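You operate a simulated robot arm through the tools that you are given. There is no shell and no other tool. Be economical: measure what you need, move in short steps, check, and stop when the job is done.

The job below is to be done with a simulated robot arm. You get a single attempt, and the scene is never put back.

TASK
Even up the two broom heads in the tying cradle and tie them.
Fine: end board home and cradle bar down before you tie; then raise the bar and draw the end board back. Where these are worked on the way, their far stop is far enough and under half their travel is too little: cradle bar, end board.

It is judged by the outcome, as a careful person would: the job done as asked, and still so three seconds after it is handed in. It fails if anything else is knocked over, pushed out of place, dropped, spilled or broken.

THE ROBOT
A 6-joint arm with a fingered hand on a trunk, on a base that drives. Base frame: it is fixed to the floor where the robot stands at the start and does not move with it; the origin is under the middle of the robot, x ahead of it, y to its left, z up; the surface under the hand at the start is at about z = 0.809. Readings come in m, degrees, newtons and seconds.
With the tool pointing down near the work surface it reaches from about 0.12 to 0.76 m from the robot's upright axis, wherever it stands. Its first joint turns from -115.0 to 115.0 degrees. Places, roughly: blue banded broom head (54x10x10 cm) [0.6, -0.3, 0.9]; cradle bar [0.9, -0.5, 1.1]; end board [0.7, 0, 0.9]; white banded broom head (54x10x10 cm) [0.7, -0.4, 0.9]. Payload 4 kg.
The TCP is the grasp point between the finger pads, 0.026 m short of the fingertips. In the tool frame z runs along the fingers and y along their closing line. Largest opening 0.164 m; the body of the gripper starts 0.073 m behind the TCP. The gripper is a hand of 5 fingers: y runs from the thumb to the fingers, the wrist lies at [0, 0, -0.239] in the tool frame, and closing takes about 1.5 s.
Orientation is told as [roll, pitch, yaw] about the base's x, y, z axes, in that order, counted from this pose: with the fingers straight down and closing along the base's y, the tool's x points along the base's -x, its y along +y and its z along -z.

THE INTERFACE
- The arm moves only by the tool drive_tool. Its argument "moves" is a list of rows, each a list of 3 entries, a list of its own where there are three numbers: the shift along the tool's x, y, z in units of 300 mm (1.0 is 300 mm), then the turn, a rotation vector about the tool's x, y, z in units of 180 degrees (1.0 is 180 degrees), then the opening, from 0 (shut) to 1 (fully open). In form: [[[tx, ty, tz], [wx, wy, wz], fingers], ...]. A call has 1 to 10 rows; each row is the pose to reach, as a shift and turn from the pose commanded when the call began, along the tool's axes at that moment. A call with a number of a shift or a turn outside -1 to 1 is refused whole. A row lasts 0.2 s, in which the tool goes at most 0.05 m and 8.6 degrees; a call with a longer step from one row to the next is refused whole, and so is a gripper value outside its range. A pose out of reach is approached as far as the arm can. The call stops where the force on the tool passes 40 N (or 10 N more than at its start, if that is more) or the arm is blocked; 0.2 s more then pass. Each finger travels about 0.045 m/s and halts on what it meets, pressing with about 27 N; the grip force reading is that of the motor and also rises with nothing between the fingers. The clock runs only during rows and for 0.2 s after the last one: add rows that repeat a pose to give the fingers time. It gives the time, the measured TCP pose, the force on the tool (base axes), the opening and the grip force at its end, in the units of the frame above (readings bear some noise), with the torque about the TCP (base axes, N m) and any sound that the robot's microphone picked up.
- Cameras (640 x 400 px; columns grow to the right, rows downward): "scene" is now at [0.0038, 0.1468, 1.8732]; the picture's right is [-0.53, -0.85, 0.00], its down [-0.65, 0.40, -0.65] and it looks along [0.55, -0.34, -0.76] (base axes); focal length 284 px, centre (320, 200). "wrist" rides on the gripper at [0.051, -0.07, -0.093] in the tool frame; the picture's right is [0.81, 0.59, 0.00], its down [-0.43, 0.60, -0.68] and it looks along [-0.40, 0.55, 0.74] (tool axes); focal length 270 px, centre (320, 200). There is no depth. A picture from a camera that has moved, and an enlarged one, comes with that camera's place and axes in the base frame and with its lens.
- get_image(camera): a new picture of that camera. The clock stands still meanwhile.
- raise_lower(by): slides the trunk up (or, below 0, down) by that many m; the arm and the scene camera ride with it, the base frame stays. It gives what a move gives, with no picture.
- roll_base(legs): drives the robot by 1 to 6 legs, each [ahead, left, turn to the left] in m, m and degrees, along the robot's own axes; the way and the turn of a leg run together, so that a leg with both is an arc; at most 1.5 m and 180 degrees a leg. The arm and the cameras ride along, it lands a little off, and it stops where it bumps. It gives what a move gives.
- grasp_type(shape): the hand has 5 fingers and takes this shape, open, in about a second: jaw (thumb against the fingers, like two jaws); tri (thumb and two fingers); tip (a fingertip pinch); poke (one finger out to press); point (the index stretched); flat (the hand flat); cup (the hand cupped); fist (a fist). The gripper value then closes the fingers along that shape, each until it touches; the sizes above hold for jaw. It gives what a move gives, with no picture.
- turn_head(pan, tilt): turns the head with the scene camera to pan (to the left, within 155 degrees either way) and tilt (down, from -29 to 69), counted from straight ahead of the robot. It gives what a move gives.
- close_up(camera, box): a new picture of the part [left, top, right, bottom] of that camera's present view, enlarged. The clock stands still meanwhile.
- close_job(): hands the job in; it is judged then, once.

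Work in short steps. Places have to be worked out from the pictures, the camera data and where the tool is seen: move nearer, look again, correct. Check each grasp and each placing, and mend what went wrong. You have 120 turns and 90 pictures in all, those below and enlarged ones among them. Open the gripper and draw the arm clear of the work before you hand the job in, unless the task says otherwise; then end with one line.

The tools are called after ">>>" as a command line: name --argument value ..., lists and objects as JSON in quotes. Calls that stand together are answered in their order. drive_tool: Moves the arm, as the interface text tells. Its arguments: {"type":"object","properties":{"moves":{"type":"array","items":{"type":"array"}}},"required":["moves"]} The other tools are called the same way: raise_lower (by) slides the trunk up or down; grasp_type (shape) gives the hand a shape; roll_base (legs) drives the base; turn_head (pan, tilt) turns the head that bears the scene camera; get_image (camera) takes a picture; close_up (camera, box) takes an enlarged picture of a part of a camera's view; close_job () hands the job in.

At the start:

```text
t: 0.0
eef_pos: [0.4762, -0.2043, 1.3605]
orientation: [0.0, 0.0, 0.1]
wrist_force: [0.8, 0.2, -0.1]
wrist_torque: [-0.01, 0.0, 0.01]
opening: 0.1638
gripper_force: 0.0
shape: jaw
trunk travel left (down, up): [-0.925, 0.065]
robot x, y, heading: [-0.002, -0.001, -0.2]
head pan, tilt: [-31.9, 49.7]
```

scene: 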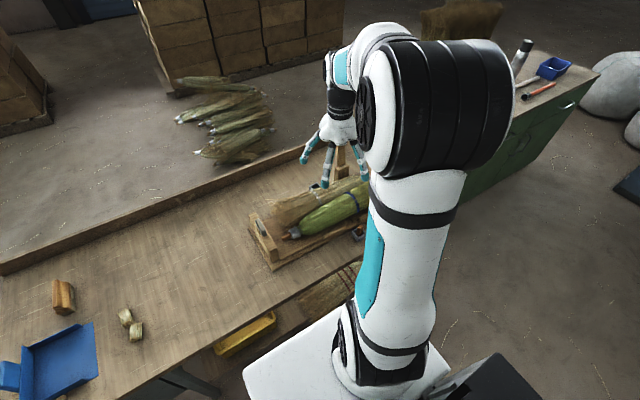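
wrist: 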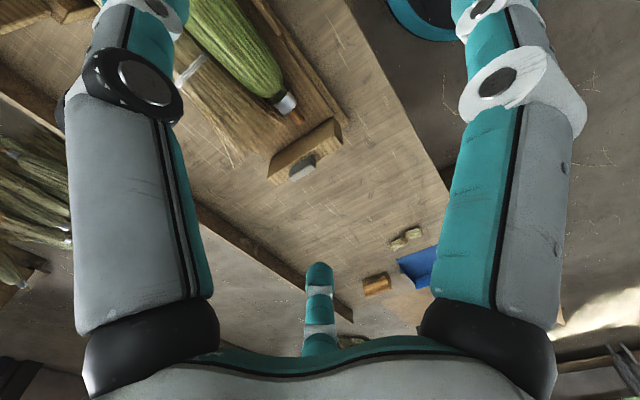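

The arm blocks much of the scene view. I take enlarged pictures of the cradle from both cameras.

>>> close_up --camera "scene" --box '[220, 120, 400, 280]'

>>> close_up --camera "wrist" --box '[160, 0, 460, 190]'

```text
2.50 times, centred on (310, 200) of scene
camera zoom: at [0.0038, 0.1468, 1.8732], right [-0.53, -0.85, 0.0], down [-0.65, 0.4, -0.65], along [0.55, -0.34, -0.76], focal length 711 px, centre (345, 200)
```

zoom: 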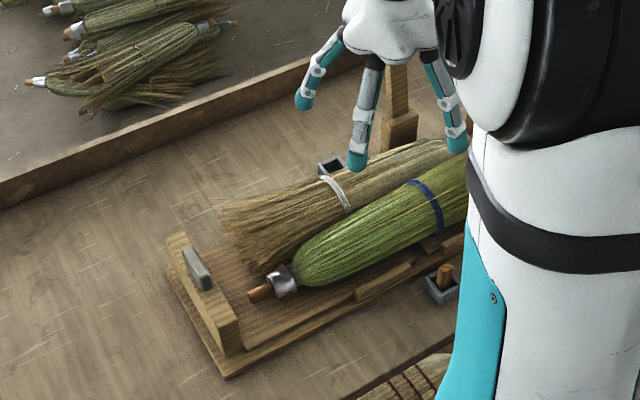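

```text
2.11 times, centred on (310, 95) of wrist
camera zoom: at [0.4263, -0.2723, 1.4531], right [-0.81, 0.59, 0.0], down [0.43, 0.6, 0.68], along [0.4, 0.55, -0.74], focal length 569 px, centre (341, 421)
```

zoom: 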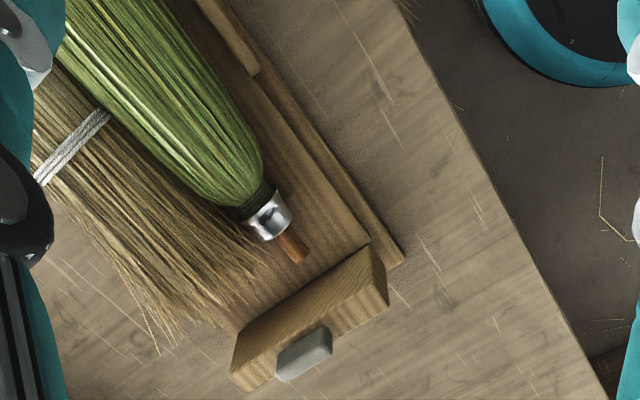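

The broom heads lie side by side, with the end board at the left end. I swing the hand left, staying high, to clear the view.

>>> drive_tool --moves '[[[0.05, 0.15, 0], [0, 0, 0], 1], [[0.1, 0.3, 0], [0, 0, 0], 1], [[0.15, 0.45, 0], [0, 0, 0], 1], [[0.2, 0.6, 0], [0, 0, 0], 1], [[0.2, 0.75, 0], [0, 0, 0], 1], [[0.2, 0.9, 0], [0, 0, 0], 1], [[0.2, 1, 0], [0, 0, 0], 1]]'

>>> get_image --camera "scene"

```text
t: 1.6
eef_pos: [0.4165, 0.0976, 1.359]
orientation: [0.1, 0.0, -0.1]
wrist_force: [0.8, 0.8, -0.4]
wrist_torque: [-0.02, 0.0, -0.02]
opening: 0.164
gripper_force: 0.0
shape: jaw
trunk travel left (down, up): [-0.925, 0.065]
robot x, y, heading: [-0.0002, 0.0003, 0.3]
head pan, tilt: [-31.9, 49.7]
```

```text
85 pictures are left
camera scene: at [0.0043, 0.1475, 1.8732], right [-0.53, -0.85, 0.0], down [-0.65, 0.4, -0.65], along [0.55, -0.34, -0.76], focal length 284 px, centre (320, 200)
```

scene: 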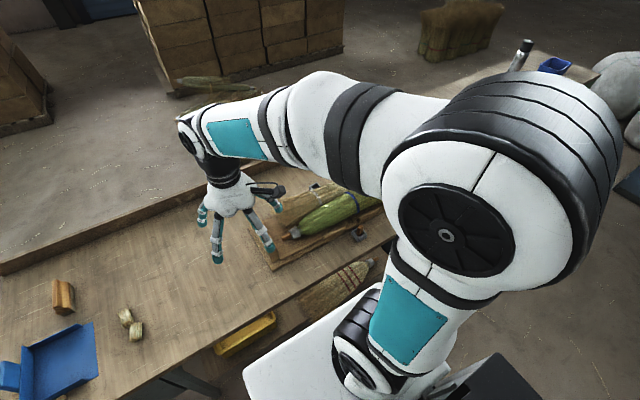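

The arm is still in the way. I drive the base right along the bench, so that the cradle ends up ahead and to the left, then look.

>>> roll_base --legs '[[0, -0.55, 0]]'

>>> drive_tool --moves '[[[0, -0.15, 0], [0, 0, 0], 1], [[0, -0.3, 0], [0, 0, 0], 1], [[0, -0.45, 0], [0, 0, 0], 1], [[0, -0.6, 0], [0, 0, 0], 1], [[0, -0.75, 0], [0, 0, 0], 1], [[0, -0.9, 0], [0, 0, 0], 1], [[0, -1, 0], [0, 0, 0], 1]]'

>>> turn_head --pan 10 --tilt 50

>>> get_image --camera "scene"

```text
t: 4.8
eef_pos: [0.417, -0.4475, 1.3602]
orientation: [0.0, 0.0, 0.4]
wrist_force: [0.2, -0.3, -0.4]
wrist_torque: [-0.01, 0.01, 0.0]
opening: 0.1641
gripper_force: 0.1
shape: jaw
trunk travel left (down, up): [-0.925, 0.065]
robot x, y, heading: [0.0019, -0.5462, 0.4]
head pan, tilt: [-31.9, 49.7]
```

```text
t: 6.3
eef_pos: [0.4173, -0.7486, 1.3613]
orientation: [0.0, 0.0, 0.4]
wrist_force: [0.4, -0.5, -0.3]
wrist_torque: [0.01, 0.0, -0.01]
opening: 0.1641
gripper_force: 0.2
shape: jaw
trunk travel left (down, up): [-0.925, 0.065]
robot x, y, heading: [0.0029, -0.5438, 0.2]
head pan, tilt: [-31.9, 49.7]
```

```text
t: 7.4
eef_pos: [0.4183, -0.7469, 1.3614]
orientation: [0.0, 0.0, 0.4]
wrist_force: [0.3, -0.1, 0.3]
wrist_torque: [-0.02, 0.0, 0.02]
opening: 0.1636
gripper_force: 0.2
shape: jaw
trunk travel left (down, up): [-0.925, 0.065]
robot x, y, heading: [0.0023, -0.5426, 0.4]
head pan, tilt: [10.0, 50.0]
```

```text
84 pictures are left
camera scene: at [0.0145, -0.3442, 1.8728], right [0.18, -0.98, 0.0], down [-0.75, -0.14, -0.64], along [0.63, 0.12, -0.77], focal length 284 px, centre (320, 200)
```

scene: 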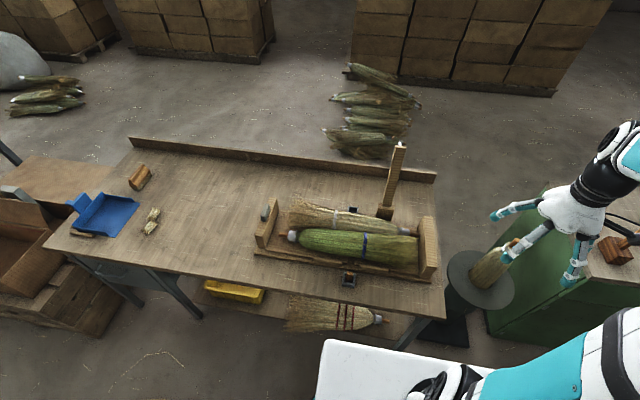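

Now the cradle is in plain view. I enlarge it.

>>> close_up --camera "scene" --box '[240, 130, 450, 300]'

>>> close_up --camera "scene" --box '[50, 150, 210, 260]'

```text
2.35 times, centred on (345, 215) of scene
camera zoom: at [0.0145, -0.3442, 1.8728], right [0.18, -0.98, 0.0], down [-0.75, -0.14, -0.64], along [0.63, 0.12, -0.77], focal length 669 px, centre (261, 165)
```

zoom: 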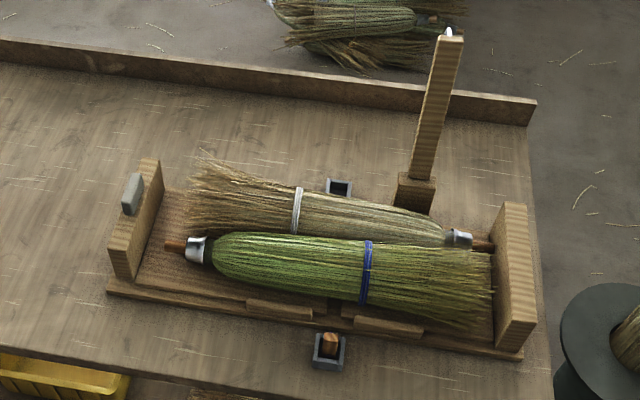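

```text
3.64 times, centred on (130, 205) of scene
camera zoom: at [0.0145, -0.3442, 1.8728], right [0.18, -0.98, 0.0], down [-0.75, -0.14, -0.64], along [0.63, 0.12, -0.77], focal length 1034 px, centre (1011, 182)
```

zoom: 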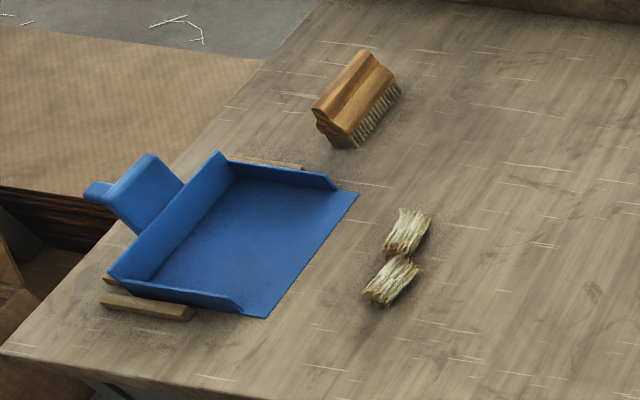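

I want detail on the small boxes at front and back, the bar's pivot, and both boards.

>>> close_up --camera "scene" --box '[325, 255, 375, 295]'

>>> close_up --camera "scene" --box '[335, 135, 445, 225]'

>>> close_up --camera "scene" --box '[245, 190, 335, 270]'

```text
10.00 times, centred on (350, 275) of scene
camera zoom: at [0.0145, -0.3442, 1.8728], right [0.18, -0.98, 0.0], down [-0.75, -0.14, -0.64], along [0.63, 0.12, -0.77], focal length 2844 px, centre (20, -550)
```

zoom: 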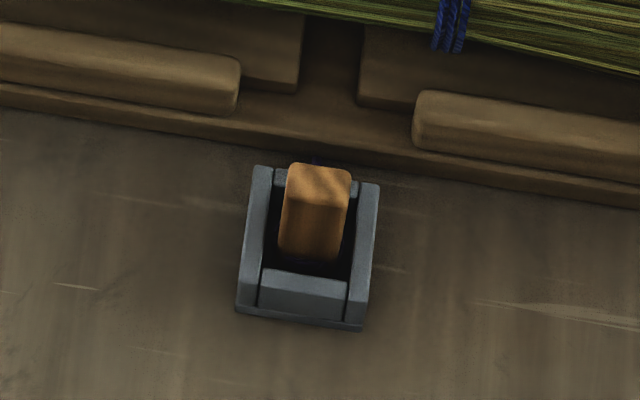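

```text
4.44 times, centred on (390, 180) of scene
camera zoom: at [0.0145, -0.3442, 1.8728], right [0.18, -0.98, 0.0], down [-0.75, -0.14, -0.64], along [0.63, 0.12, -0.77], focal length 1264 px, centre (9, 289)
```

zoom: 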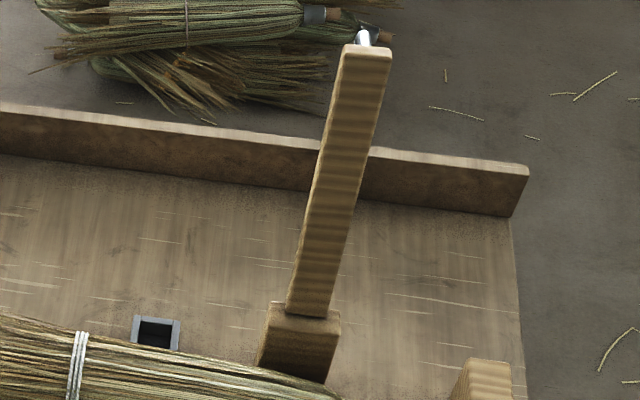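

```text
5.00 times, centred on (290, 230) of scene
camera zoom: at [0.0145, -0.3442, 1.8728], right [0.18, -0.98, 0.0], down [-0.75, -0.14, -0.64], along [0.63, 0.12, -0.77], focal length 1422 px, centre (470, 50)
```

zoom: 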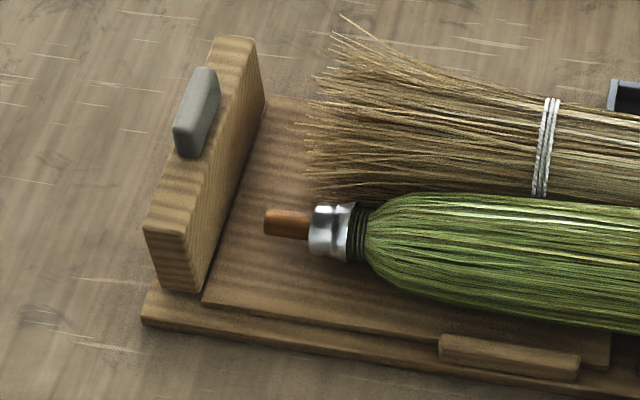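

Reading the scene: the end board (about y≈0, with an outside knob) slides toward -y. The bar stands upright at about (0.86,-0.48). A wooden toggle sits in the front socket at about (0.5,-0.365), and the matching empty socket is behind at about (0.83,-0.345). I'll do the end board first, so I drive left and use the wrist camera over it.

>>> roll_base --legs '[[0, 0.4, 0]]'

>>> turn_head --pan 0 --tilt 55

>>> get_image --camera "scene"

>>> get_image --camera "wrist"

```text
t: 9.9
eef_pos: [0.4151, -0.3628, 1.3609]
orientation: [0.0, 0.0, 0.0]
wrist_force: [-0.7, -0.3, -0.5]
wrist_torque: [-0.03, 0.03, -0.01]
opening: 0.1637
gripper_force: 0.0
shape: jaw
trunk travel left (down, up): [-0.925, 0.065]
robot x, y, heading: [0.0024, -0.1609, 0.1]
head pan, tilt: [10.0, 50.0]
```

```text
t: 10.6
eef_pos: [0.4154, -0.3631, 1.3609]
orientation: [-0.1, 0.0, 0.0]
wrist_force: [1.0, -0.3, 0.6]
wrist_torque: [0.01, 0.02, 0.05]
opening: 0.1641
gripper_force: 0.0
shape: jaw
trunk travel left (down, up): [-0.925, 0.065]
robot x, y, heading: [-0.0005, -0.1586, -0.2]
head pan, tilt: [0.0, 55.0]
```

```text
78 pictures are left
camera scene: at [0.0109, 0.0291, 1.8663], right [0.0, -1.0, 0.0], down [-0.82, 0.0, -0.57], along [0.57, 0.0, -0.82], focal length 284 px, centre (320, 200)
```

scene: 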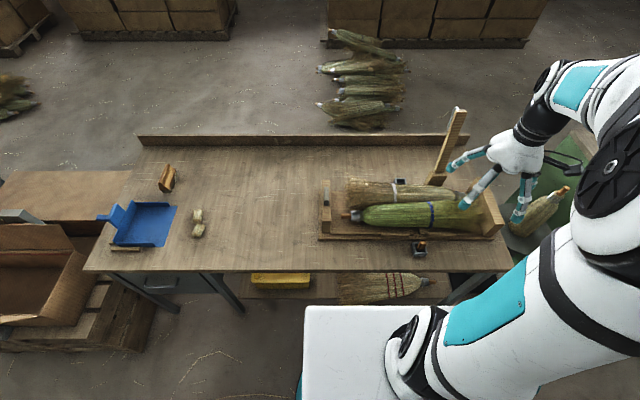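

```text
77 pictures are left
camera wrist: at [0.3661, -0.4319, 1.454], right [-0.81, 0.59, 0.0], down [0.43, 0.6, 0.68], along [0.4, 0.55, -0.74], focal length 270 px, centre (320, 200)
```

wrist: 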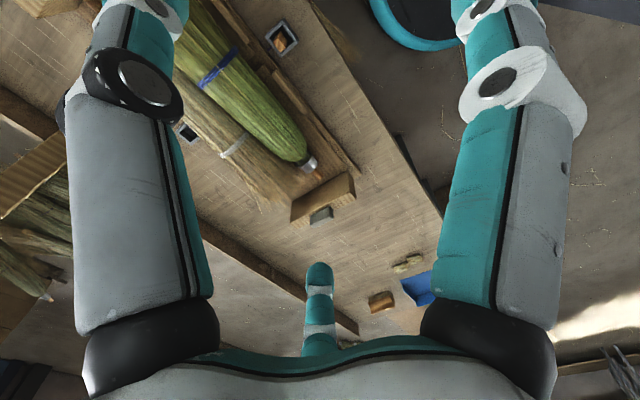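

This axis-aligned view suits measuring. I enlarge the end board and the middle of the cradle.

>>> close_up --camera "scene" --box '[300, 165, 380, 245]'

>>> close_up --camera "scene" --box '[370, 100, 530, 260]'

```text
5.00 times, centred on (340, 205) of scene
camera zoom: at [0.0109, 0.0291, 1.8663], right [0.0, -1.0, 0.0], down [-0.82, 0.0, -0.57], along [0.57, 0.0, -0.82], focal length 1422 px, centre (220, 175)
```

zoom: 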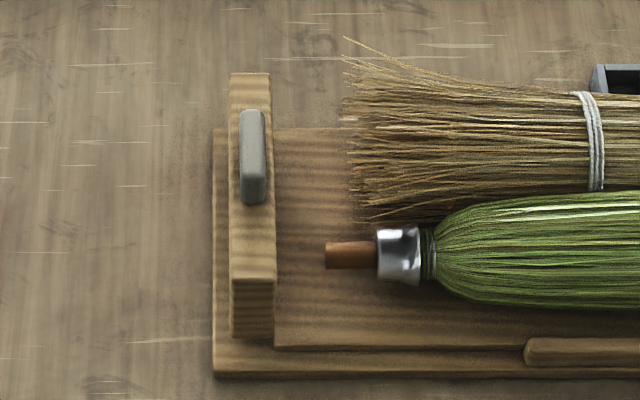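

```text
2.50 times, centred on (450, 180) of scene
camera zoom: at [0.0109, 0.0291, 1.8663], right [0.0, -1.0, 0.0], down [-0.82, 0.0, -0.57], along [0.57, 0.0, -0.82], focal length 711 px, centre (-5, 250)
```

zoom: 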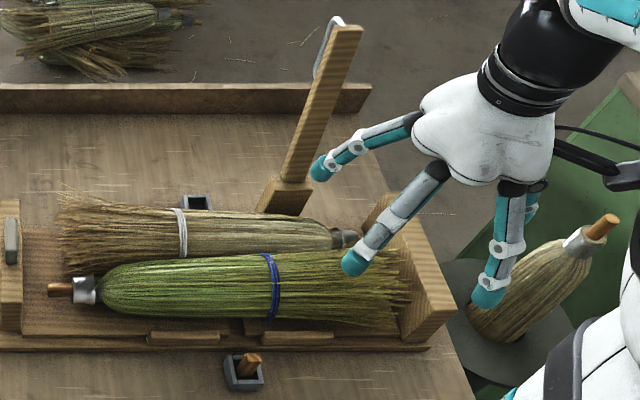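

The end board spans x≈0.57–0.775 and y≈-0.013–0.021, with its top at z≈0.927. A grey knob about 8×2 cm on top of it is centred near (0.675, 0.004, 0.945). I go above the knob with the fingers partly closed.

>>> drive_tool --moves '[[[-0.075, 0.125, 0], [0, 0, 0], 0.8], [[-0.15, 0.25, 0], [0, 0, 0], 0.6], [[-0.225, 0.375, 0], [0, 0, 0], 0.5], [[-0.3, 0.5, 0], [0, 0, 0], 0.5], [[-0.375, 0.625, 0], [0, 0, 0], 0.5], [[-0.45, 0.75, 0], [0, 0, 0], 0.5], [[-0.525, 0.875, 0], [0, 0, 0], 0.5], [[-0.6, 1, 0], [0, 0, 0], 0.5]]'

>>> drive_tool --moves '[[[-0.05, 0.04, 0.12], [0, 0, 0], 0.5], [[-0.1, 0.1, 0.24], [0, 0, 0], 0.5], [[-0.15, 0.15, 0.36], [0, 0, 0], 0.5], [[-0.2, 0.19, 0.48], [0, 0, 0], 0.5], [[-0.25, 0.22, 0.6], [0, 0, 0], 0.5], [[-0.267, 0.223, 0.74], [0, 0, 0], 0.5], [[-0.267, 0.223, 0.88], [0, 0, 0], 0.5], [[-0.267, 0.223, 1], [0, 0, 0], 0.5]]'

>>> get_image --camera "wrist"

>>> close_up --camera "scene" --box '[270, 100, 430, 260]'

```text
t: 12.4
eef_pos: [0.5986, -0.0612, 1.3618]
orientation: [0.0, 0.1, 0.0]
wrist_force: [0.4, 0.1, -0.2]
wrist_torque: [-0.01, 0.03, -0.02]
opening: 0.0824
gripper_force: 0.0
shape: jaw
trunk travel left (down, up): [-0.925, 0.065]
robot x, y, heading: [-0.0039, -0.1621, -0.1]
head pan, tilt: [0.0, 55.0]
```

```text
t: 14.2
eef_pos: [0.6766, 0.0047, 1.0623]
orientation: [0.0, 0.1, 0.0]
wrist_force: [0.0, -0.9, 0.0]
wrist_torque: [-0.01, 0.0, 0.04]
opening: 0.0825
gripper_force: 0.1
shape: jaw
trunk travel left (down, up): [-0.925, 0.065]
robot x, y, heading: [-0.0025, -0.1568, -0.1]
head pan, tilt: [0.0, 55.0]
```

```text
74 pictures are left
camera wrist: at [0.6269, -0.0654, 1.1554], right [-0.81, 0.59, 0.0], down [0.43, 0.6, 0.68], along [0.4, 0.55, -0.74], focal length 270 px, centre (320, 200)
```

wrist: 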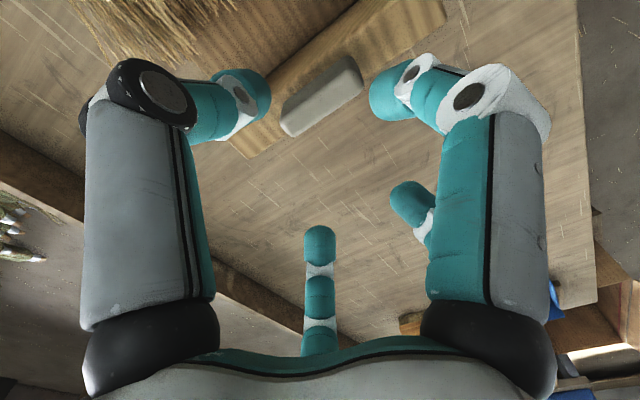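

```text
2.50 times, centred on (350, 180) of scene
camera zoom: at [0.0121, 0.0297, 1.8663], right [0.0, -1.0, 0.0], down [-0.82, 0.0, -0.57], along [0.57, 0.0, -0.82], focal length 711 px, centre (245, 250)
```

zoom: 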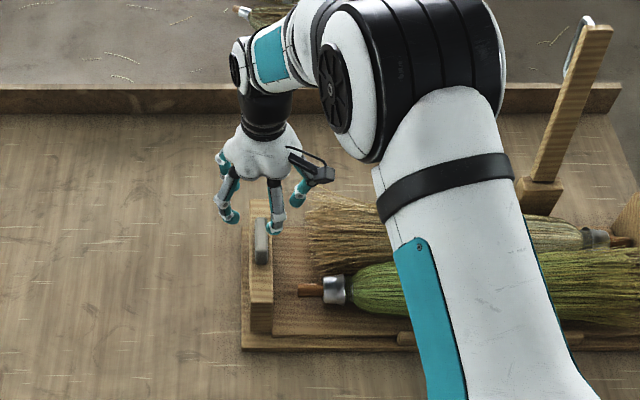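

The wrist picture puts the knob at about (0.672, 0.0), under the hand. I descend to TCP z≈0.957 and close.

>>> drive_tool --moves '[[[0, 0, 0.1], [0, 0, 0], 0.5], [[0, 0, 0.2], [0, 0, 0], 0.5], [[0, -0.007, 0.28], [0, 0, 0], 0.5], [[0, -0.007, 0.35], [0, 0, 0], 0.5]]'

>>> close_up --camera "scene" --box '[300, 160, 380, 240]'

```text
t: 15.2
eef_pos: [0.6761, 0.0022, 0.957]
orientation: [-0.1, 0.1, 0.0]
wrist_force: [0.1, -0.2, -0.5]
wrist_torque: [-0.01, 0.03, 0.02]
opening: 0.0823
gripper_force: 0.1
shape: jaw
trunk travel left (down, up): [-0.925, 0.065]
robot x, y, heading: [0.0012, -0.1588, -0.2]
head pan, tilt: [0.0, 55.0]
```

```text
5.00 times, centred on (340, 200) of scene
camera zoom: at [0.0113, 0.0299, 1.8663], right [0.0, -1.0, 0.0], down [-0.82, 0.0, -0.57], along [0.57, 0.0, -0.82], focal length 1422 px, centre (220, 200)
```

zoom: 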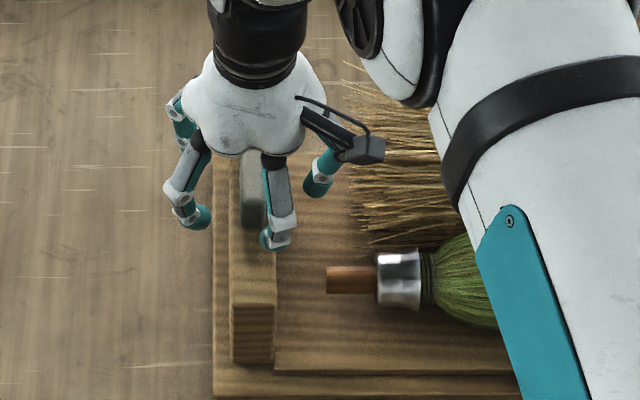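

The hand straddles the knob without contact. I close the fingers.

>>> drive_tool --moves '[[[0, 0, 0], [0, 0, 0], 0.3], [[0, 0, 0], [0, 0, 0], 0.15], [[0, 0, 0], [0, 0, 0], 0], [[0, 0, 0], [0, 0, 0], 0], [[0, 0, 0], [0, 0, 0], 0], [[0, 0, 0], [0, 0, 0], 0]]'

>>> close_up --camera "scene" --box '[300, 160, 380, 240]'

```text
t: 16.6
eef_pos: [0.6761, 0.0011, 0.9558]
orientation: [0.0, 0.1, 0.0]
wrist_force: [-0.8, -1.1, -6.7]
wrist_torque: [-0.03, -0.01, -0.06]
opening: 0.0292
gripper_force: 27.0
shape: jaw
trunk travel left (down, up): [-0.925, 0.065]
robot x, y, heading: [-0.0009, -0.1581, 0.1]
head pan, tilt: [0.0, 55.0]
```

```text
5.00 times, centred on (340, 200) of scene
camera zoom: at [0.0118, 0.0295, 1.8662], right [0.0, -1.0, 0.0], down [-0.82, 0.0, -0.57], along [0.57, 0.0, -0.82], focal length 1422 px, centre (220, 200)
```

zoom: 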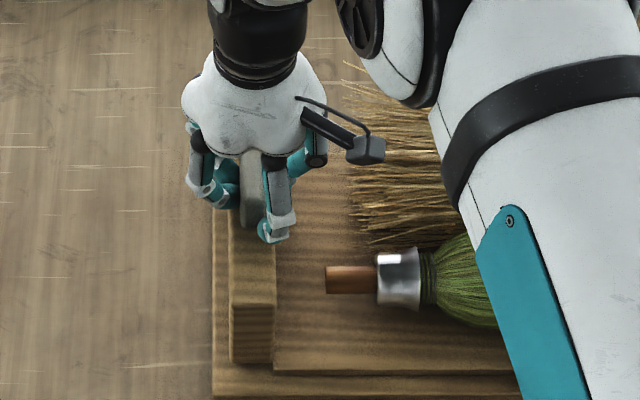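

The knob is gripped at 29 mm. I slide the board in the -y direction gently.

>>> drive_tool --moves '[[[0, -0.02, 0], [0, 0, 0], 0], [[0, -0.04, 0], [0, 0, 0], 0], [[0, -0.06, 0], [0, 0, 0], 0], [[0, -0.08, 0], [0, 0, 0], 0], [[0, -0.1, 0], [0, 0, 0], 0], [[0, -0.12, 0], [0, 0, 0], 0], [[0, -0.14, 0], [0, 0, 0], 0]]'

>>> close_up --camera "scene" --box '[300, 160, 380, 240]'

```text
t: 18.2
eef_pos: [0.6762, -0.0405, 0.9567]
orientation: [0.1, 0.0, 0.0]
wrist_force: [-3.0, 0.6, -0.2]
wrist_torque: [0.02, 0.12, -0.05]
opening: 0.0292
gripper_force: 26.8
shape: jaw
trunk travel left (down, up): [-0.925, 0.065]
robot x, y, heading: [-0.0018, -0.158, -0.1]
head pan, tilt: [0.0, 55.0]
```

```text
5.00 times, centred on (340, 200) of scene
camera zoom: at [0.0107, 0.0295, 1.8663], right [0.0, -1.0, 0.0], down [-0.82, 0.0, -0.57], along [0.57, 0.0, -0.82], focal length 1422 px, centre (220, 200)
```

zoom: 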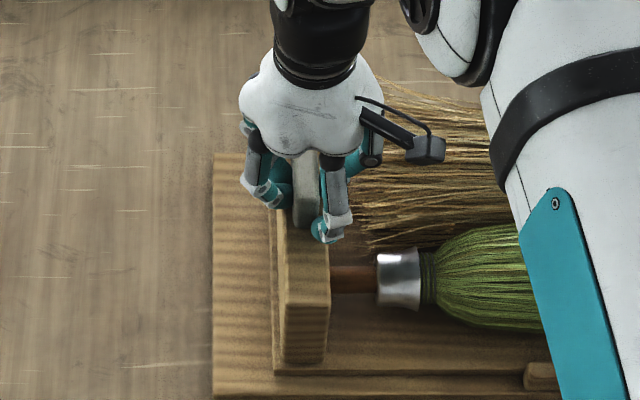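

The board slides freely and has reached the blue broom's handle tip. I keep going in small steps.

>>> drive_tool --moves '[[[0, -0.02, 0], [0, 0, 0], 0], [[0, -0.04, 0], [0, 0, 0], 0], [[0, -0.06, 0], [0, 0, 0], 0], [[0, -0.08, 0], [0, 0, 0], 0], [[0, -0.1, 0], [0, 0, 0], 0], [[0, -0.12, 0], [0, 0, 0], 0], [[0, -0.14, 0], [0, 0, 0], 0], [[0, -0.16, 0], [0, 0, 0], 0], [[0, -0.18, 0], [0, 0, 0], 0], [[0, -0.2, 0], [0, 0, 0], 0]]'

>>> close_up --camera "scene" --box '[300, 140, 400, 240]'

```text
t: 20.4
eef_pos: [0.6757, -0.0893, 0.9572]
orientation: [0.0, -0.1, 0.4]
wrist_force: [-2.3, 21.0, 0.3]
wrist_torque: [0.71, 0.08, -0.04]
opening: 0.0233
gripper_force: 27.3
shape: jaw
trunk travel left (down, up): [-0.925, 0.065]
robot x, y, heading: [0.0001, -0.1586, 0.2]
head pan, tilt: [0.0, 55.0]
stopped in row 10: the force on the tool passed its limit at 41 N (the readings are from after the stop); the commanded pose is now the measured one
```

```text
4.00 times, centred on (350, 190) of scene
camera zoom: at [0.0101, 0.0317, 1.8662], right [0.0, -1.0, 0.0], down [-0.82, 0.0, -0.57], along [0.57, 0.0, -0.82], focal length 1138 px, centre (200, 240)
```

zoom: 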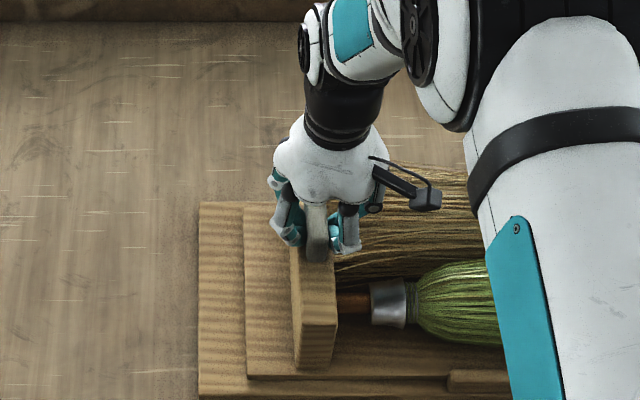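

It stopped firmly after about 9 cm. That leaves a gap of about 54 cm, which matches the broom length, so it is likely home. I release, lift, and drive right to inspect.

>>> drive_tool --moves '[[[0, 0, 0], [0, 0, 0], 0.3], [[0, 0, 0], [0, 0, 0], 0.5], [[0, 0, 0], [0, 0, 0], 0.5], [[0, 0, 0], [0, 0, 0], 0.5], [[0, 0, 0], [0, 0, 0], 0.5]]'

>>> drive_tool --moves '[[[0, 0, -0.15], [0, 0, 0], 0.5], [[0, 0, -0.3], [0, 0, 0], 0.5], [[0, 0, -0.45], [0, 0, 0], 0.5], [[0.1, 0, -0.6], [0, 0, 0], 0.5], [[0.2, 0, -0.7], [0, 0, 0], 0.5], [[0.3, 0, -0.8], [0, 0, 0], 0.5], [[0.4, 0, -0.9], [0, 0, 0], 0.5], [[0.5, 0, -1], [0, 0, 0], 0.5], [[0.65, 0, -1], [0, 0, 0], 0.5], [[0.8, 0, -1], [0, 0, 0], 0.5]]'

>>> get_image --camera "scene"

```text
t: 21.6
eef_pos: [0.6774, -0.0949, 0.9577]
orientation: [0.1, -0.1, 0.2]
wrist_force: [0.4, -1.0, 0.1]
wrist_torque: [-0.02, 0.01, 0.02]
opening: 0.0819
gripper_force: 0.1
shape: jaw
trunk travel left (down, up): [-0.925, 0.065]
robot x, y, heading: [0.0, -0.1549, 0.0]
head pan, tilt: [0.0, 55.0]
```

```text
refused: row 4 steps farther than a row can; nothing moved
```

```text
68 pictures are left
camera scene: at [0.0105, 0.0302, 1.8663], right [0.0, -1.0, 0.0], down [-0.82, 0.0, -0.57], along [0.57, 0.0, -0.82], focal length 284 px, centre (320, 200)
```

scene: 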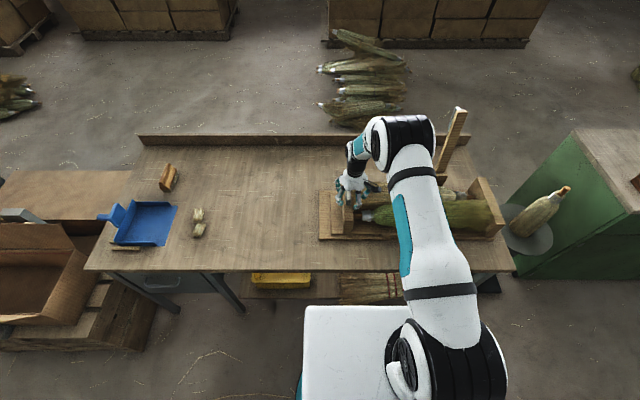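

The hand has released the knob. I lift it straight up, then drive right with the hand high.

>>> drive_tool --moves '[[[0, 0, -0.15], [0, 0, 0], 0.5], [[0, 0, -0.3], [0, 0, 0], 0.5], [[0, 0, -0.45], [0, 0, 0], 0.5], [[0, 0, -0.6], [0, 0, 0], 0.5], [[0, 0, -0.75], [0, 0, 0], 0.5], [[0, 0, -0.9], [0, 0, 0], 0.5], [[0.1, 0, -1], [0, 0, 0], 0.5], [[0.25, 0, -1], [0, 0, 0], 0.5], [[0.4, 0, -1], [0, 0, 0], 0.5], [[0.55, 0, -1], [0, 0, 0], 0.5]]'

>>> drive_tool --moves '[[[0.1, -0.1, -0.1], [0, 0, 0], 0.5], [[0.2, -0.2, -0.15], [0, 0, 0], 0.5], [[0.25, -0.34, -0.15], [0, 0, 0], 0.5], [[0.25, -0.49, -0.15], [0, 0, 0], 0.5], [[0.25, -0.64, -0.15], [0, 0, 0], 0.5], [[0.25, -0.79, -0.15], [0, 0, 0], 0.5], [[0.25, -0.94, -0.15], [0, 0, 0], 0.5]]'

>>> roll_base --legs '[[0, -0.35, 0]]'

>>> get_image --camera "scene"

```text
t: 23.8
eef_pos: [0.5104, -0.0956, 1.2594]
orientation: [0.2, -0.1, 0.2]
wrist_force: [-0.4, -0.1, 0.7]
wrist_torque: [0.0, -0.02, 0.02]
opening: 0.0819
gripper_force: 0.0
shape: jaw
trunk travel left (down, up): [-0.925, 0.065]
robot x, y, heading: [0.0016, -0.1559, 0.1]
head pan, tilt: [0.0, 55.0]
```

```text
refused: row 1 steps farther than a row can; nothing moved
```

```text
t: 26.1
eef_pos: [0.514, -0.4475, 1.259]
orientation: [0.2, -0.1, 0.4]
wrist_force: [0.4, -0.4, -0.3]
wrist_torque: [0.03, 0.02, 0.0]
opening: 0.0819
gripper_force: 0.2
shape: jaw
trunk travel left (down, up): [-0.925, 0.065]
robot x, y, heading: [0.0036, -0.508, 0.5]
head pan, tilt: [0.0, 55.0]
```

```text
67 pictures are left
camera scene: at [0.0113, -0.3223, 1.8664], right [0.01, -1.0, 0.0], down [-0.82, -0.01, -0.57], along [0.57, 0.0, -0.82], focal length 284 px, centre (320, 200)
```

scene: 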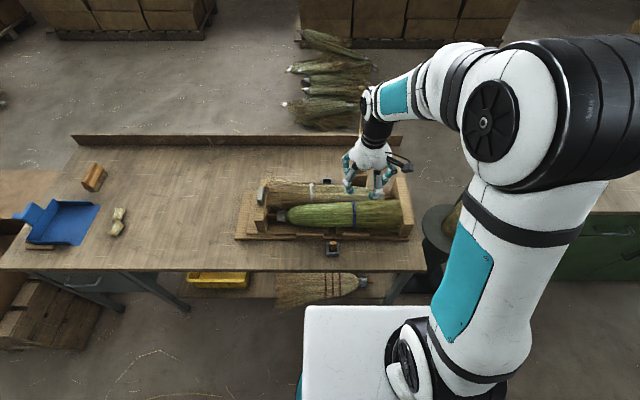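

>>> close_up --camera "scene" --box '[230, 160, 430, 260]'

```text
3.20 times, centred on (330, 210) of scene
camera zoom: at [0.0113, -0.3223, 1.8664], right [0.01, -1.0, 0.0], down [-0.82, -0.01, -0.57], along [0.57, 0.0, -0.82], focal length 910 px, centre (288, 168)
```

zoom: 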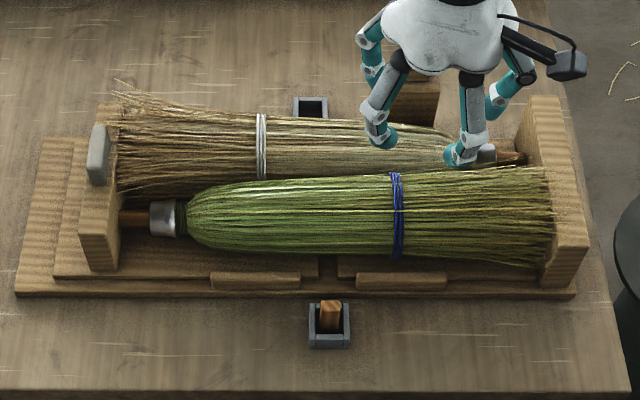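

Both brooms now fill the gap from board to board, so they are even. Next is the bar. I move the hand right to see the bar properly.

>>> drive_tool --moves '[[[0.1, -0.12, 0], [0, 0, 0], 0.5], [[0.15, -0.26, 0], [0, 0, 0], 0.5], [[0.15, -0.42, 0], [0, 0, 0], 0.5], [[0.15, -0.58, 0], [0, 0, 0], 0.5], [[0.15, -0.74, 0], [0, 0, 0], 0.5], [[0.15, -0.9, 0], [0, 0, 0], 0.5]]'

>>> close_up --camera "scene" --box '[330, 80, 430, 250]'

>>> close_up --camera "scene" --box '[340, 90, 400, 140]'

```text
t: 27.5
eef_pos: [0.469, -0.7161, 1.2587]
orientation: [0.2, -0.1, 0.5]
wrist_force: [-0.2, 1.6, -1.0]
wrist_torque: [0.01, 0.03, -0.01]
opening: 0.0817
gripper_force: 0.1
shape: jaw
trunk travel left (down, up): [-0.925, 0.065]
robot x, y, heading: [-0.0009, -0.5083, 0.5]
head pan, tilt: [0.0, 55.0]
```

```text
2.35 times, centred on (380, 165) of scene
camera zoom: at [0.0114, -0.3233, 1.8665], right [0.01, -1.0, 0.0], down [-0.82, 0.0, -0.57], along [0.57, 0.0, -0.82], focal length 669 px, centre (179, 282)
```

zoom: 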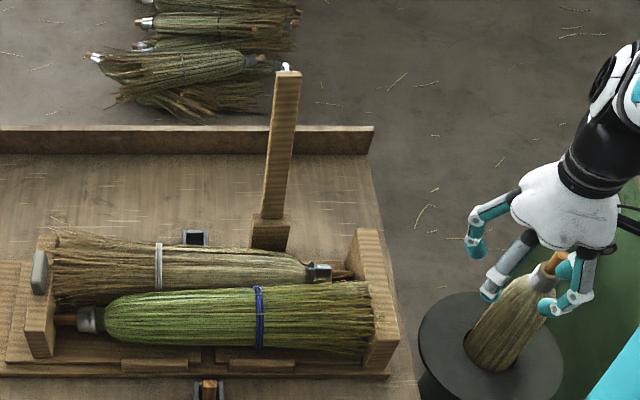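

```text
8.00 times, centred on (370, 115) of scene
camera zoom: at [0.0114, -0.3233, 1.8665], right [0.01, -1.0, 0.0], down [-0.82, 0.0, -0.57], along [0.57, 0.0, -0.82], focal length 2275 px, centre (-80, 880)
```

zoom: 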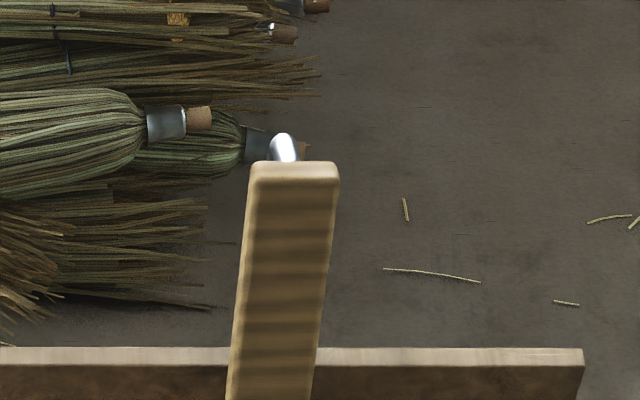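

The bar stands upright at about x≈0.85, y≈-0.487, with its top at z≈1.22. It is about 4 cm wide in y and has a wire loop on its far face. I'll grip it across y with the tool pitched forward and swing it down on an arc, starting with the pre-approach.

>>> drive_tool --moves '[[[-0.11, 0.095, 0], [0, -0.035, 0], 0.5], [[-0.22, 0.19, 0], [0, -0.07, 0], 0.5], [[-0.33, 0.285, 0], [0, -0.105, 0], 0.5], [[-0.44, 0.38, 0], [0, -0.14, 0], 0.5], [[-0.55, 0.475, 0], [0, -0.175, 0], 0.5], [[-0.66, 0.57, 0], [0, -0.21, 0], 0.5], [[-0.77, 0.665, 0], [0, -0.245, 0], 0.5], [[-0.87, 0.76, -0.013], [0, -0.278, 0], 0.5]]'

>>> get_image --camera "wrist"

>>> close_up --camera "scene" --box '[300, 60, 440, 200]'

```text
t: 29.3
eef_pos: [0.7146, -0.5131, 1.2617]
orientation: [-2.8, -45.6, 0.3]
wrist_force: [0.8, -0.2, 0.2]
wrist_torque: [0.04, 0.01, -0.03]
opening: 0.0819
gripper_force: 0.1
shape: jaw
out of reach, approached as far as the arm can: row 7, 8
trunk travel left (down, up): [-0.925, 0.065]
robot x, y, heading: [0.0027, -0.5095, 0.5]
head pan, tilt: [0.0, 55.0]
```

```text
63 pictures are left
camera wrist: at [0.6109, -0.5771, 1.2921], right [-0.55, 0.58, -0.6], down [-0.17, 0.63, 0.76], along [0.82, 0.52, -0.25], focal length 270 px, centre (320, 200)
```

wrist: 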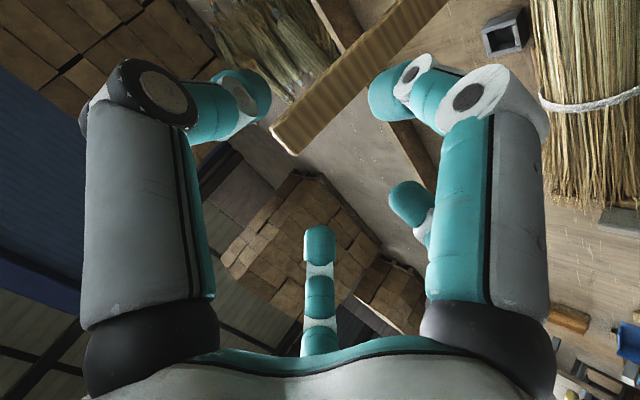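

```text
2.86 times, centred on (370, 130) of scene
camera zoom: at [0.0114, -0.3214, 1.8663], right [0.01, -1.0, 0.0], down [-0.82, -0.01, -0.57], along [0.57, 0.0, -0.82], focal length 812 px, centre (177, 400)
```

zoom: 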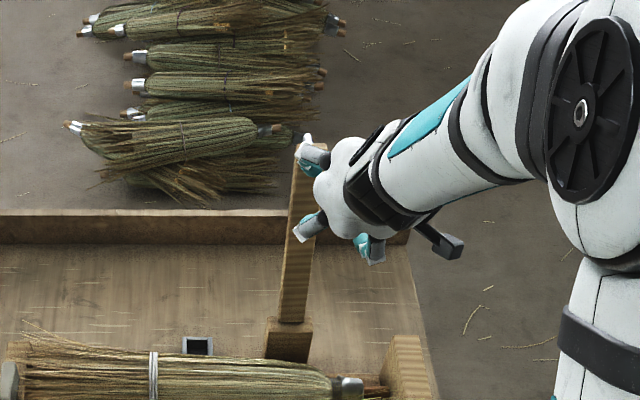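

The arm stopped slightly short of the pose. The bar reads at about y≈-0.495. I try advancing along the tool to see what is reachable.

>>> drive_tool --moves '[[[0, 0, 0.08], [0, 0.01, 0], 0.5], [[0, 0, 0.16], [0, 0.02, 0], 0.5]]'

```text
t: 29.9
eef_pos: [0.7659, -0.4853, 1.2315]
orientation: [0.1, -46.6, 0.3]
wrist_force: [0.4, -0.4, 0.3]
wrist_torque: [0.03, 0.06, 0.01]
opening: 0.0819
gripper_force: 0.1
shape: jaw
trunk travel left (down, up): [-0.925, 0.065]
robot x, y, heading: [-0.001, -0.5094, 0.3]
head pan, tilt: [0.0, 55.0]
```

That pose is reachable, with the roll now 0 and y=-0.485. I advance another 12 cm along the tool.

>>> drive_tool --moves '[[[0, -0.01, 0.1], [0, 0, 0], 0.5], [[0, -0.02, 0.2], [0, 0, 0], 0.5], [[0, -0.023, 0.3], [0, 0, 0], 0.5], [[0, -0.023, 0.38], [0, 0, 0], 0.5]]'

>>> get_image --camera "wrist"

>>> close_up --camera "scene" --box '[330, 80, 430, 180]'

```text
t: 30.8
eef_pos: [0.8293, -0.4925, 1.1745]
orientation: [0.3, -47.0, 0.2]
wrist_force: [-30.4, -0.1, 17.4]
wrist_torque: [-0.27, -1.31, -0.39]
opening: 0.0801
gripper_force: 0.1
shape: jaw
trunk travel left (down, up): [-0.925, 0.065]
robot x, y, heading: [0.0014, -0.5098, 0.6]
head pan, tilt: [0.0, 55.0]
stopped in row 4: the force on the tool passed its limit at 52 N (the readings are from after the stop); the commanded pose is now the measured one
```

```text
61 pictures are left
camera wrist: at [0.7276, -0.5607, 1.1989], right [-0.56, 0.59, -0.59], down [-0.2, 0.59, 0.78], along [0.81, 0.55, -0.21], focal length 270 px, centre (320, 200)
```

wrist: 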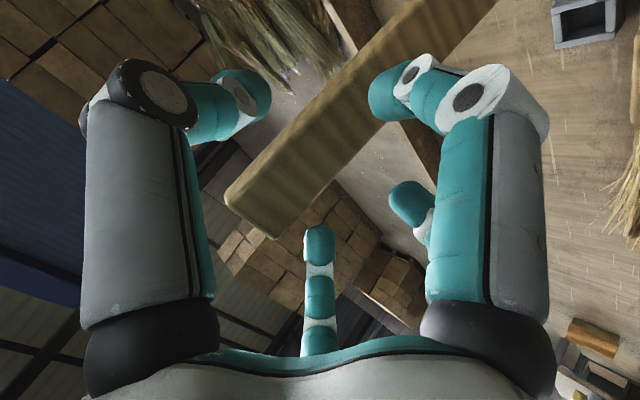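

```text
4.00 times, centred on (380, 130) of scene
camera zoom: at [0.0025, -0.3213, 1.8667], right [0.01, -1.0, 0.0], down [-0.82, -0.01, -0.58], along [0.58, 0.0, -0.82], focal length 1138 px, centre (80, 480)
```

zoom: 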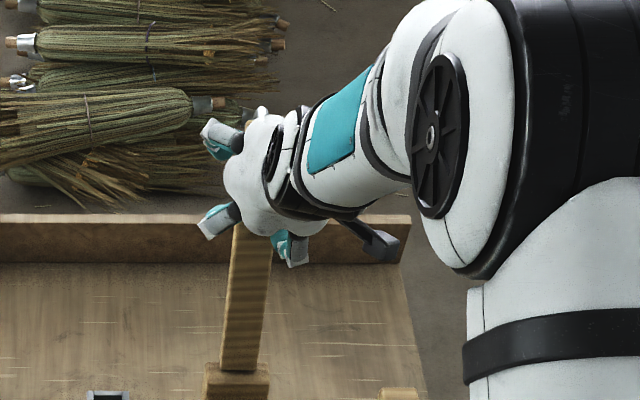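

The force pattern says the bar's top front corner met the palm, so the bar is a little nearer (x≈0.80–0.83) and it lies between thumb and fingers. I back off 8 mm and close gently.

>>> drive_tool --moves '[[[0, 0, -0.03], [0, 0, 0], 0.4], [[0, 0, -0.03], [0, 0, 0], 0.3], [[0, 0, -0.03], [0, 0, 0], 0.2], [[0, 0, -0.03], [0, 0, 0], 0.1], [[0, 0, -0.03], [0, 0, 0], 0], [[0, 0, -0.03], [0, 0, 0], 0]]'

>>> get_image --camera "wrist"

```text
t: 32.2
eef_pos: [0.8289, -0.4913, 1.174]
orientation: [0.2, -46.7, 0.1]
wrist_force: [-1.0, -0.4, -0.1]
wrist_torque: [0.03, -0.07, 0.0]
opening: 0.0
gripper_force: 16.4
shape: jaw
trunk travel left (down, up): [-0.925, 0.065]
robot x, y, heading: [0.0012, -0.5102, 0.4]
head pan, tilt: [0.0, 55.0]
```

```text
59 pictures are left
camera wrist: at [0.7274, -0.5604, 1.2002], right [-0.56, 0.59, -0.59], down [-0.2, 0.59, 0.78], along [0.81, 0.55, -0.21], focal length 270 px, centre (320, 200)
```

wrist: 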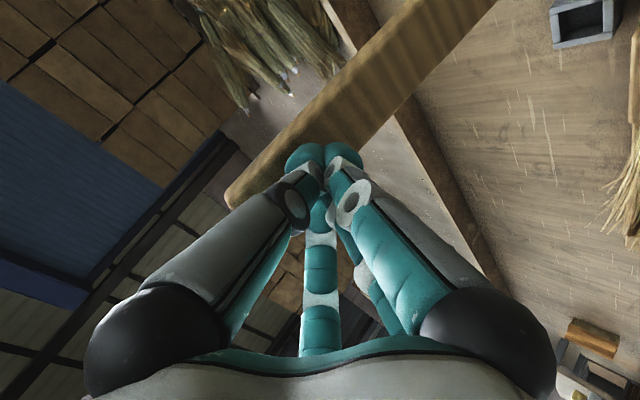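

The fingers closed on nothing. The digits form a claw, and one of them (tool +x, slightly -y) hit the bar's face. Turning the tool about -20° around its axis should put two digits on each side, so I back off, turn and open wider.

>>> drive_tool --moves '[[[0, 0, -0.12], [0, 0, 0], 0.1], [[0, 0, -0.22], [0, 0, -0.04], 0.3], [[0, 0, -0.22], [0, 0, -0.08], 0.5], [[0, 0, -0.22], [0, 0, -0.111], 0.7], [[0, 0, -0.22], [0, 0, -0.111], 0.7], [[0, 0, -0.22], [0, 0, -0.111], 0.7], [[0, 0, -0.22], [0, 0, -0.111], 0.7], [[0, 0, -0.22], [0, 0, -0.111], 0.7], [[0, 0, -0.22], [0, 0, -0.111], 0.7]]'

>>> get_image --camera "wrist"

```text
t: 34.2
eef_pos: [0.7802, -0.4916, 1.2193]
orientation: [-19.6, -43.2, 28.2]
wrist_force: [-0.3, 0.2, 0.3]
wrist_torque: [0.0, -0.03, 0.0]
opening: 0.1146
gripper_force: 0.1
shape: jaw
trunk travel left (down, up): [-0.925, 0.065]
robot x, y, heading: [0.004, -0.5099, 0.7]
head pan, tilt: [0.0, 55.0]
```

```text
58 pictures are left
camera wrist: at [0.697, -0.5739, 1.2645], right [-0.66, 0.27, -0.7], down [-0.36, 0.7, 0.61], along [0.66, 0.66, -0.37], focal length 270 px, centre (320, 200)
```

wrist: 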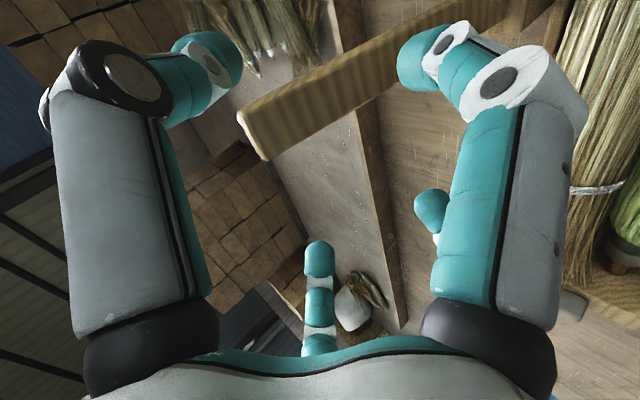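

In the picture the bar should run flat between the upper pair and lower pair of digits, so it needs about 20° more turn. I do that and open fully.

>>> drive_tool --moves '[[[0, 0, 0], [0, 0, -0.04], 0.85], [[0, 0, 0], [0, 0, -0.08], 0.85], [[0, 0, 0], [0, 0, -0.111], 0.85], [[0, 0, 0.05], [0, 0, -0.111], 0.85], [[0, 0, 0.1], [0, 0, -0.111], 0.85]]'

>>> get_image --camera "wrist"

```text
t: 35.4
eef_pos: [0.803, -0.4925, 1.1987]
orientation: [-34.2, -34.0, 51.1]
wrist_force: [0.4, 0.3, -0.1]
wrist_torque: [0.01, 0.02, -0.01]
opening: 0.1391
gripper_force: 0.0
shape: jaw
trunk travel left (down, up): [-0.925, 0.065]
robot x, y, heading: [0.0018, -0.5115, 0.6]
head pan, tilt: [0.0, 55.0]
```

```text
57 pictures are left
camera wrist: at [0.7399, -0.5777, 1.2664], right [-0.68, -0.07, -0.73], down [-0.53, 0.73, 0.43], along [0.5, 0.68, -0.54], focal length 270 px, centre (320, 200)
```

wrist: 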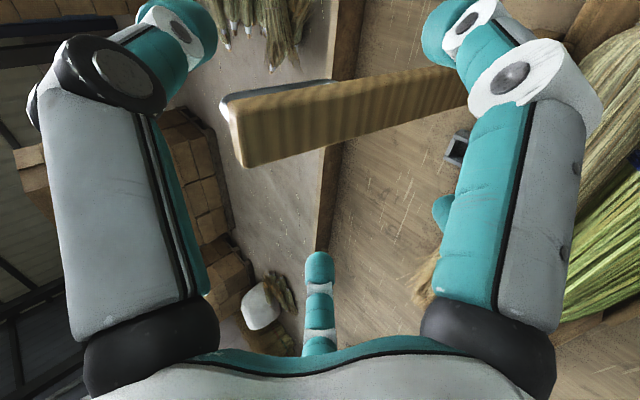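

The bar now lies cleanly between the digit pairs, and its loop is visible on the far side. I advance about 7 cm.

>>> drive_tool --moves '[[[0, 0, 0.06], [0, 0, 0], 0.85], [[0, 0, 0.12], [0, 0, 0], 0.85], [[0, 0, 0.18], [0, 0, 0], 0.85], [[0, 0, 0.23], [0, 0, 0], 0.85]]'

>>> get_image --camera "wrist"

```text
t: 36.4
eef_pos: [0.8527, -0.4904, 1.1517]
orientation: [-34.1, -34.1, 51.0]
wrist_force: [0.2, -0.3, 0.1]
wrist_torque: [0.0, 0.0, 0.03]
opening: 0.1392
gripper_force: 0.0
shape: jaw
trunk travel left (down, up): [-0.925, 0.065]
robot x, y, heading: [0.0035, -0.5071, 0.6]
head pan, tilt: [0.0, 55.0]
```

```text
56 pictures are left
camera wrist: at [0.7898, -0.5762, 1.219], right [-0.68, -0.07, -0.73], down [-0.53, 0.73, 0.43], along [0.5, 0.68, -0.54], focal length 270 px, centre (320, 200)
```

wrist: 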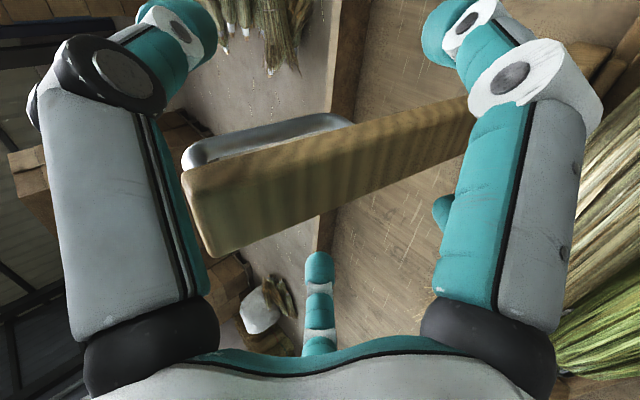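

The bar's front face is about level with the TCP. I advance 1.5 cm more, then close.

>>> drive_tool --moves '[[[0, 0, 0.025], [0, 0, 0], 0.85], [[0, 0, 0.05], [0, 0, 0], 0.7], [[0, 0, 0.05], [0, 0, 0], 0.5], [[0, 0, 0.05], [0, 0, 0], 0.3], [[0, 0, 0.05], [0, 0, 0], 0.15], [[0, 0, 0.05], [0, 0, 0], 0], [[0, 0, 0.05], [0, 0, 0], 0], [[0, 0, 0.05], [0, 0, 0], 0], [[0, 0, 0.05], [0, 0, 0], 0], [[0, 0, 0.05], [0, 0, 0], 0]]'

>>> get_image --camera "wrist"

```text
t: 38.6
eef_pos: [0.8594, -0.4907, 1.1413]
orientation: [-34.1, -34.0, 51.0]
wrist_force: [-10.2, 1.2, 3.5]
wrist_torque: [-0.41, 2.44, 0.62]
opening: 0.0448
gripper_force: 27.0
shape: jaw
trunk travel left (down, up): [-0.925, 0.065]
robot x, y, heading: [0.002, -0.507, 0.7]
head pan, tilt: [0.0, 55.0]
```

```text
55 pictures are left
camera wrist: at [0.7982, -0.5762, 1.2085], right [-0.68, -0.07, -0.73], down [-0.53, 0.73, 0.43], along [0.5, 0.68, -0.54], focal length 270 px, centre (320, 200)
```

wrist: 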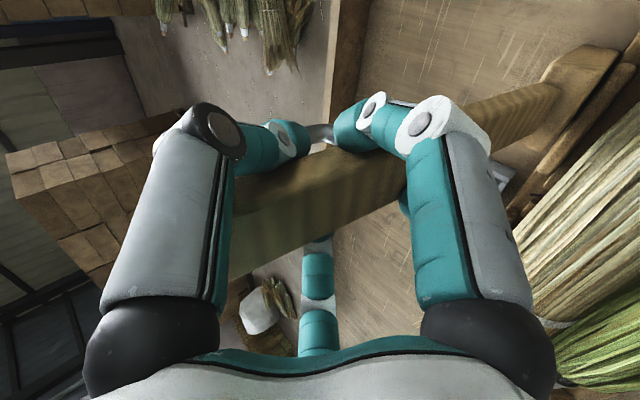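

The bar is gripped at 45 mm. I swing it about the hinge (about (0.872, 0.87)) in small arc steps, 10° first, and watch the forces.

>>> drive_tool --moves '[[[0.0226, 0.019, -0.0261], [0, 0, 0], 0], [[0.0452, 0.0379, -0.0522], [0, 0, 0], 0], [[0.07, 0.058, -0.0755], [0, 0, 0], 0], [[0.0934, 0.0784, -0.099], [0, 0, 0], 0]]'

>>> get_image --camera "wrist"

```text
t: 39.6
eef_pos: [0.8172, -0.4916, 1.1427]
orientation: [-35.1, -34.5, 51.5]
wrist_force: [4.6, 6.6, 32.0]
wrist_torque: [-1.19, -1.02, 0.98]
opening: 0.0406
gripper_force: 27.0
shape: jaw
trunk travel left (down, up): [-0.925, 0.065]
robot x, y, heading: [0.003, -0.5072, 0.3]
head pan, tilt: [0.0, 55.0]
```

```text
54 pictures are left
camera wrist: at [0.7548, -0.5756, 1.2094], right [-0.67, -0.07, -0.74], down [-0.54, 0.73, 0.42], along [0.51, 0.68, -0.53], focal length 270 px, centre (320, 200)
```

wrist: 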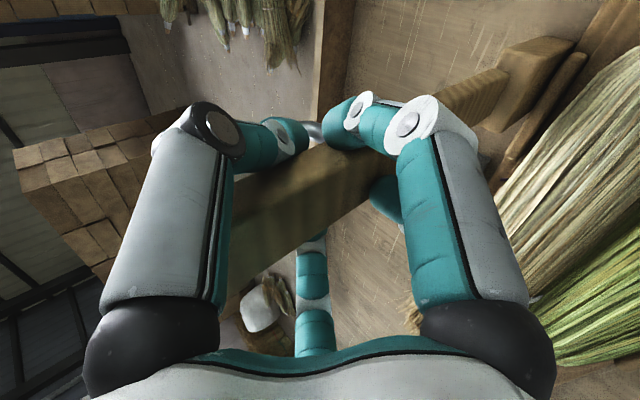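

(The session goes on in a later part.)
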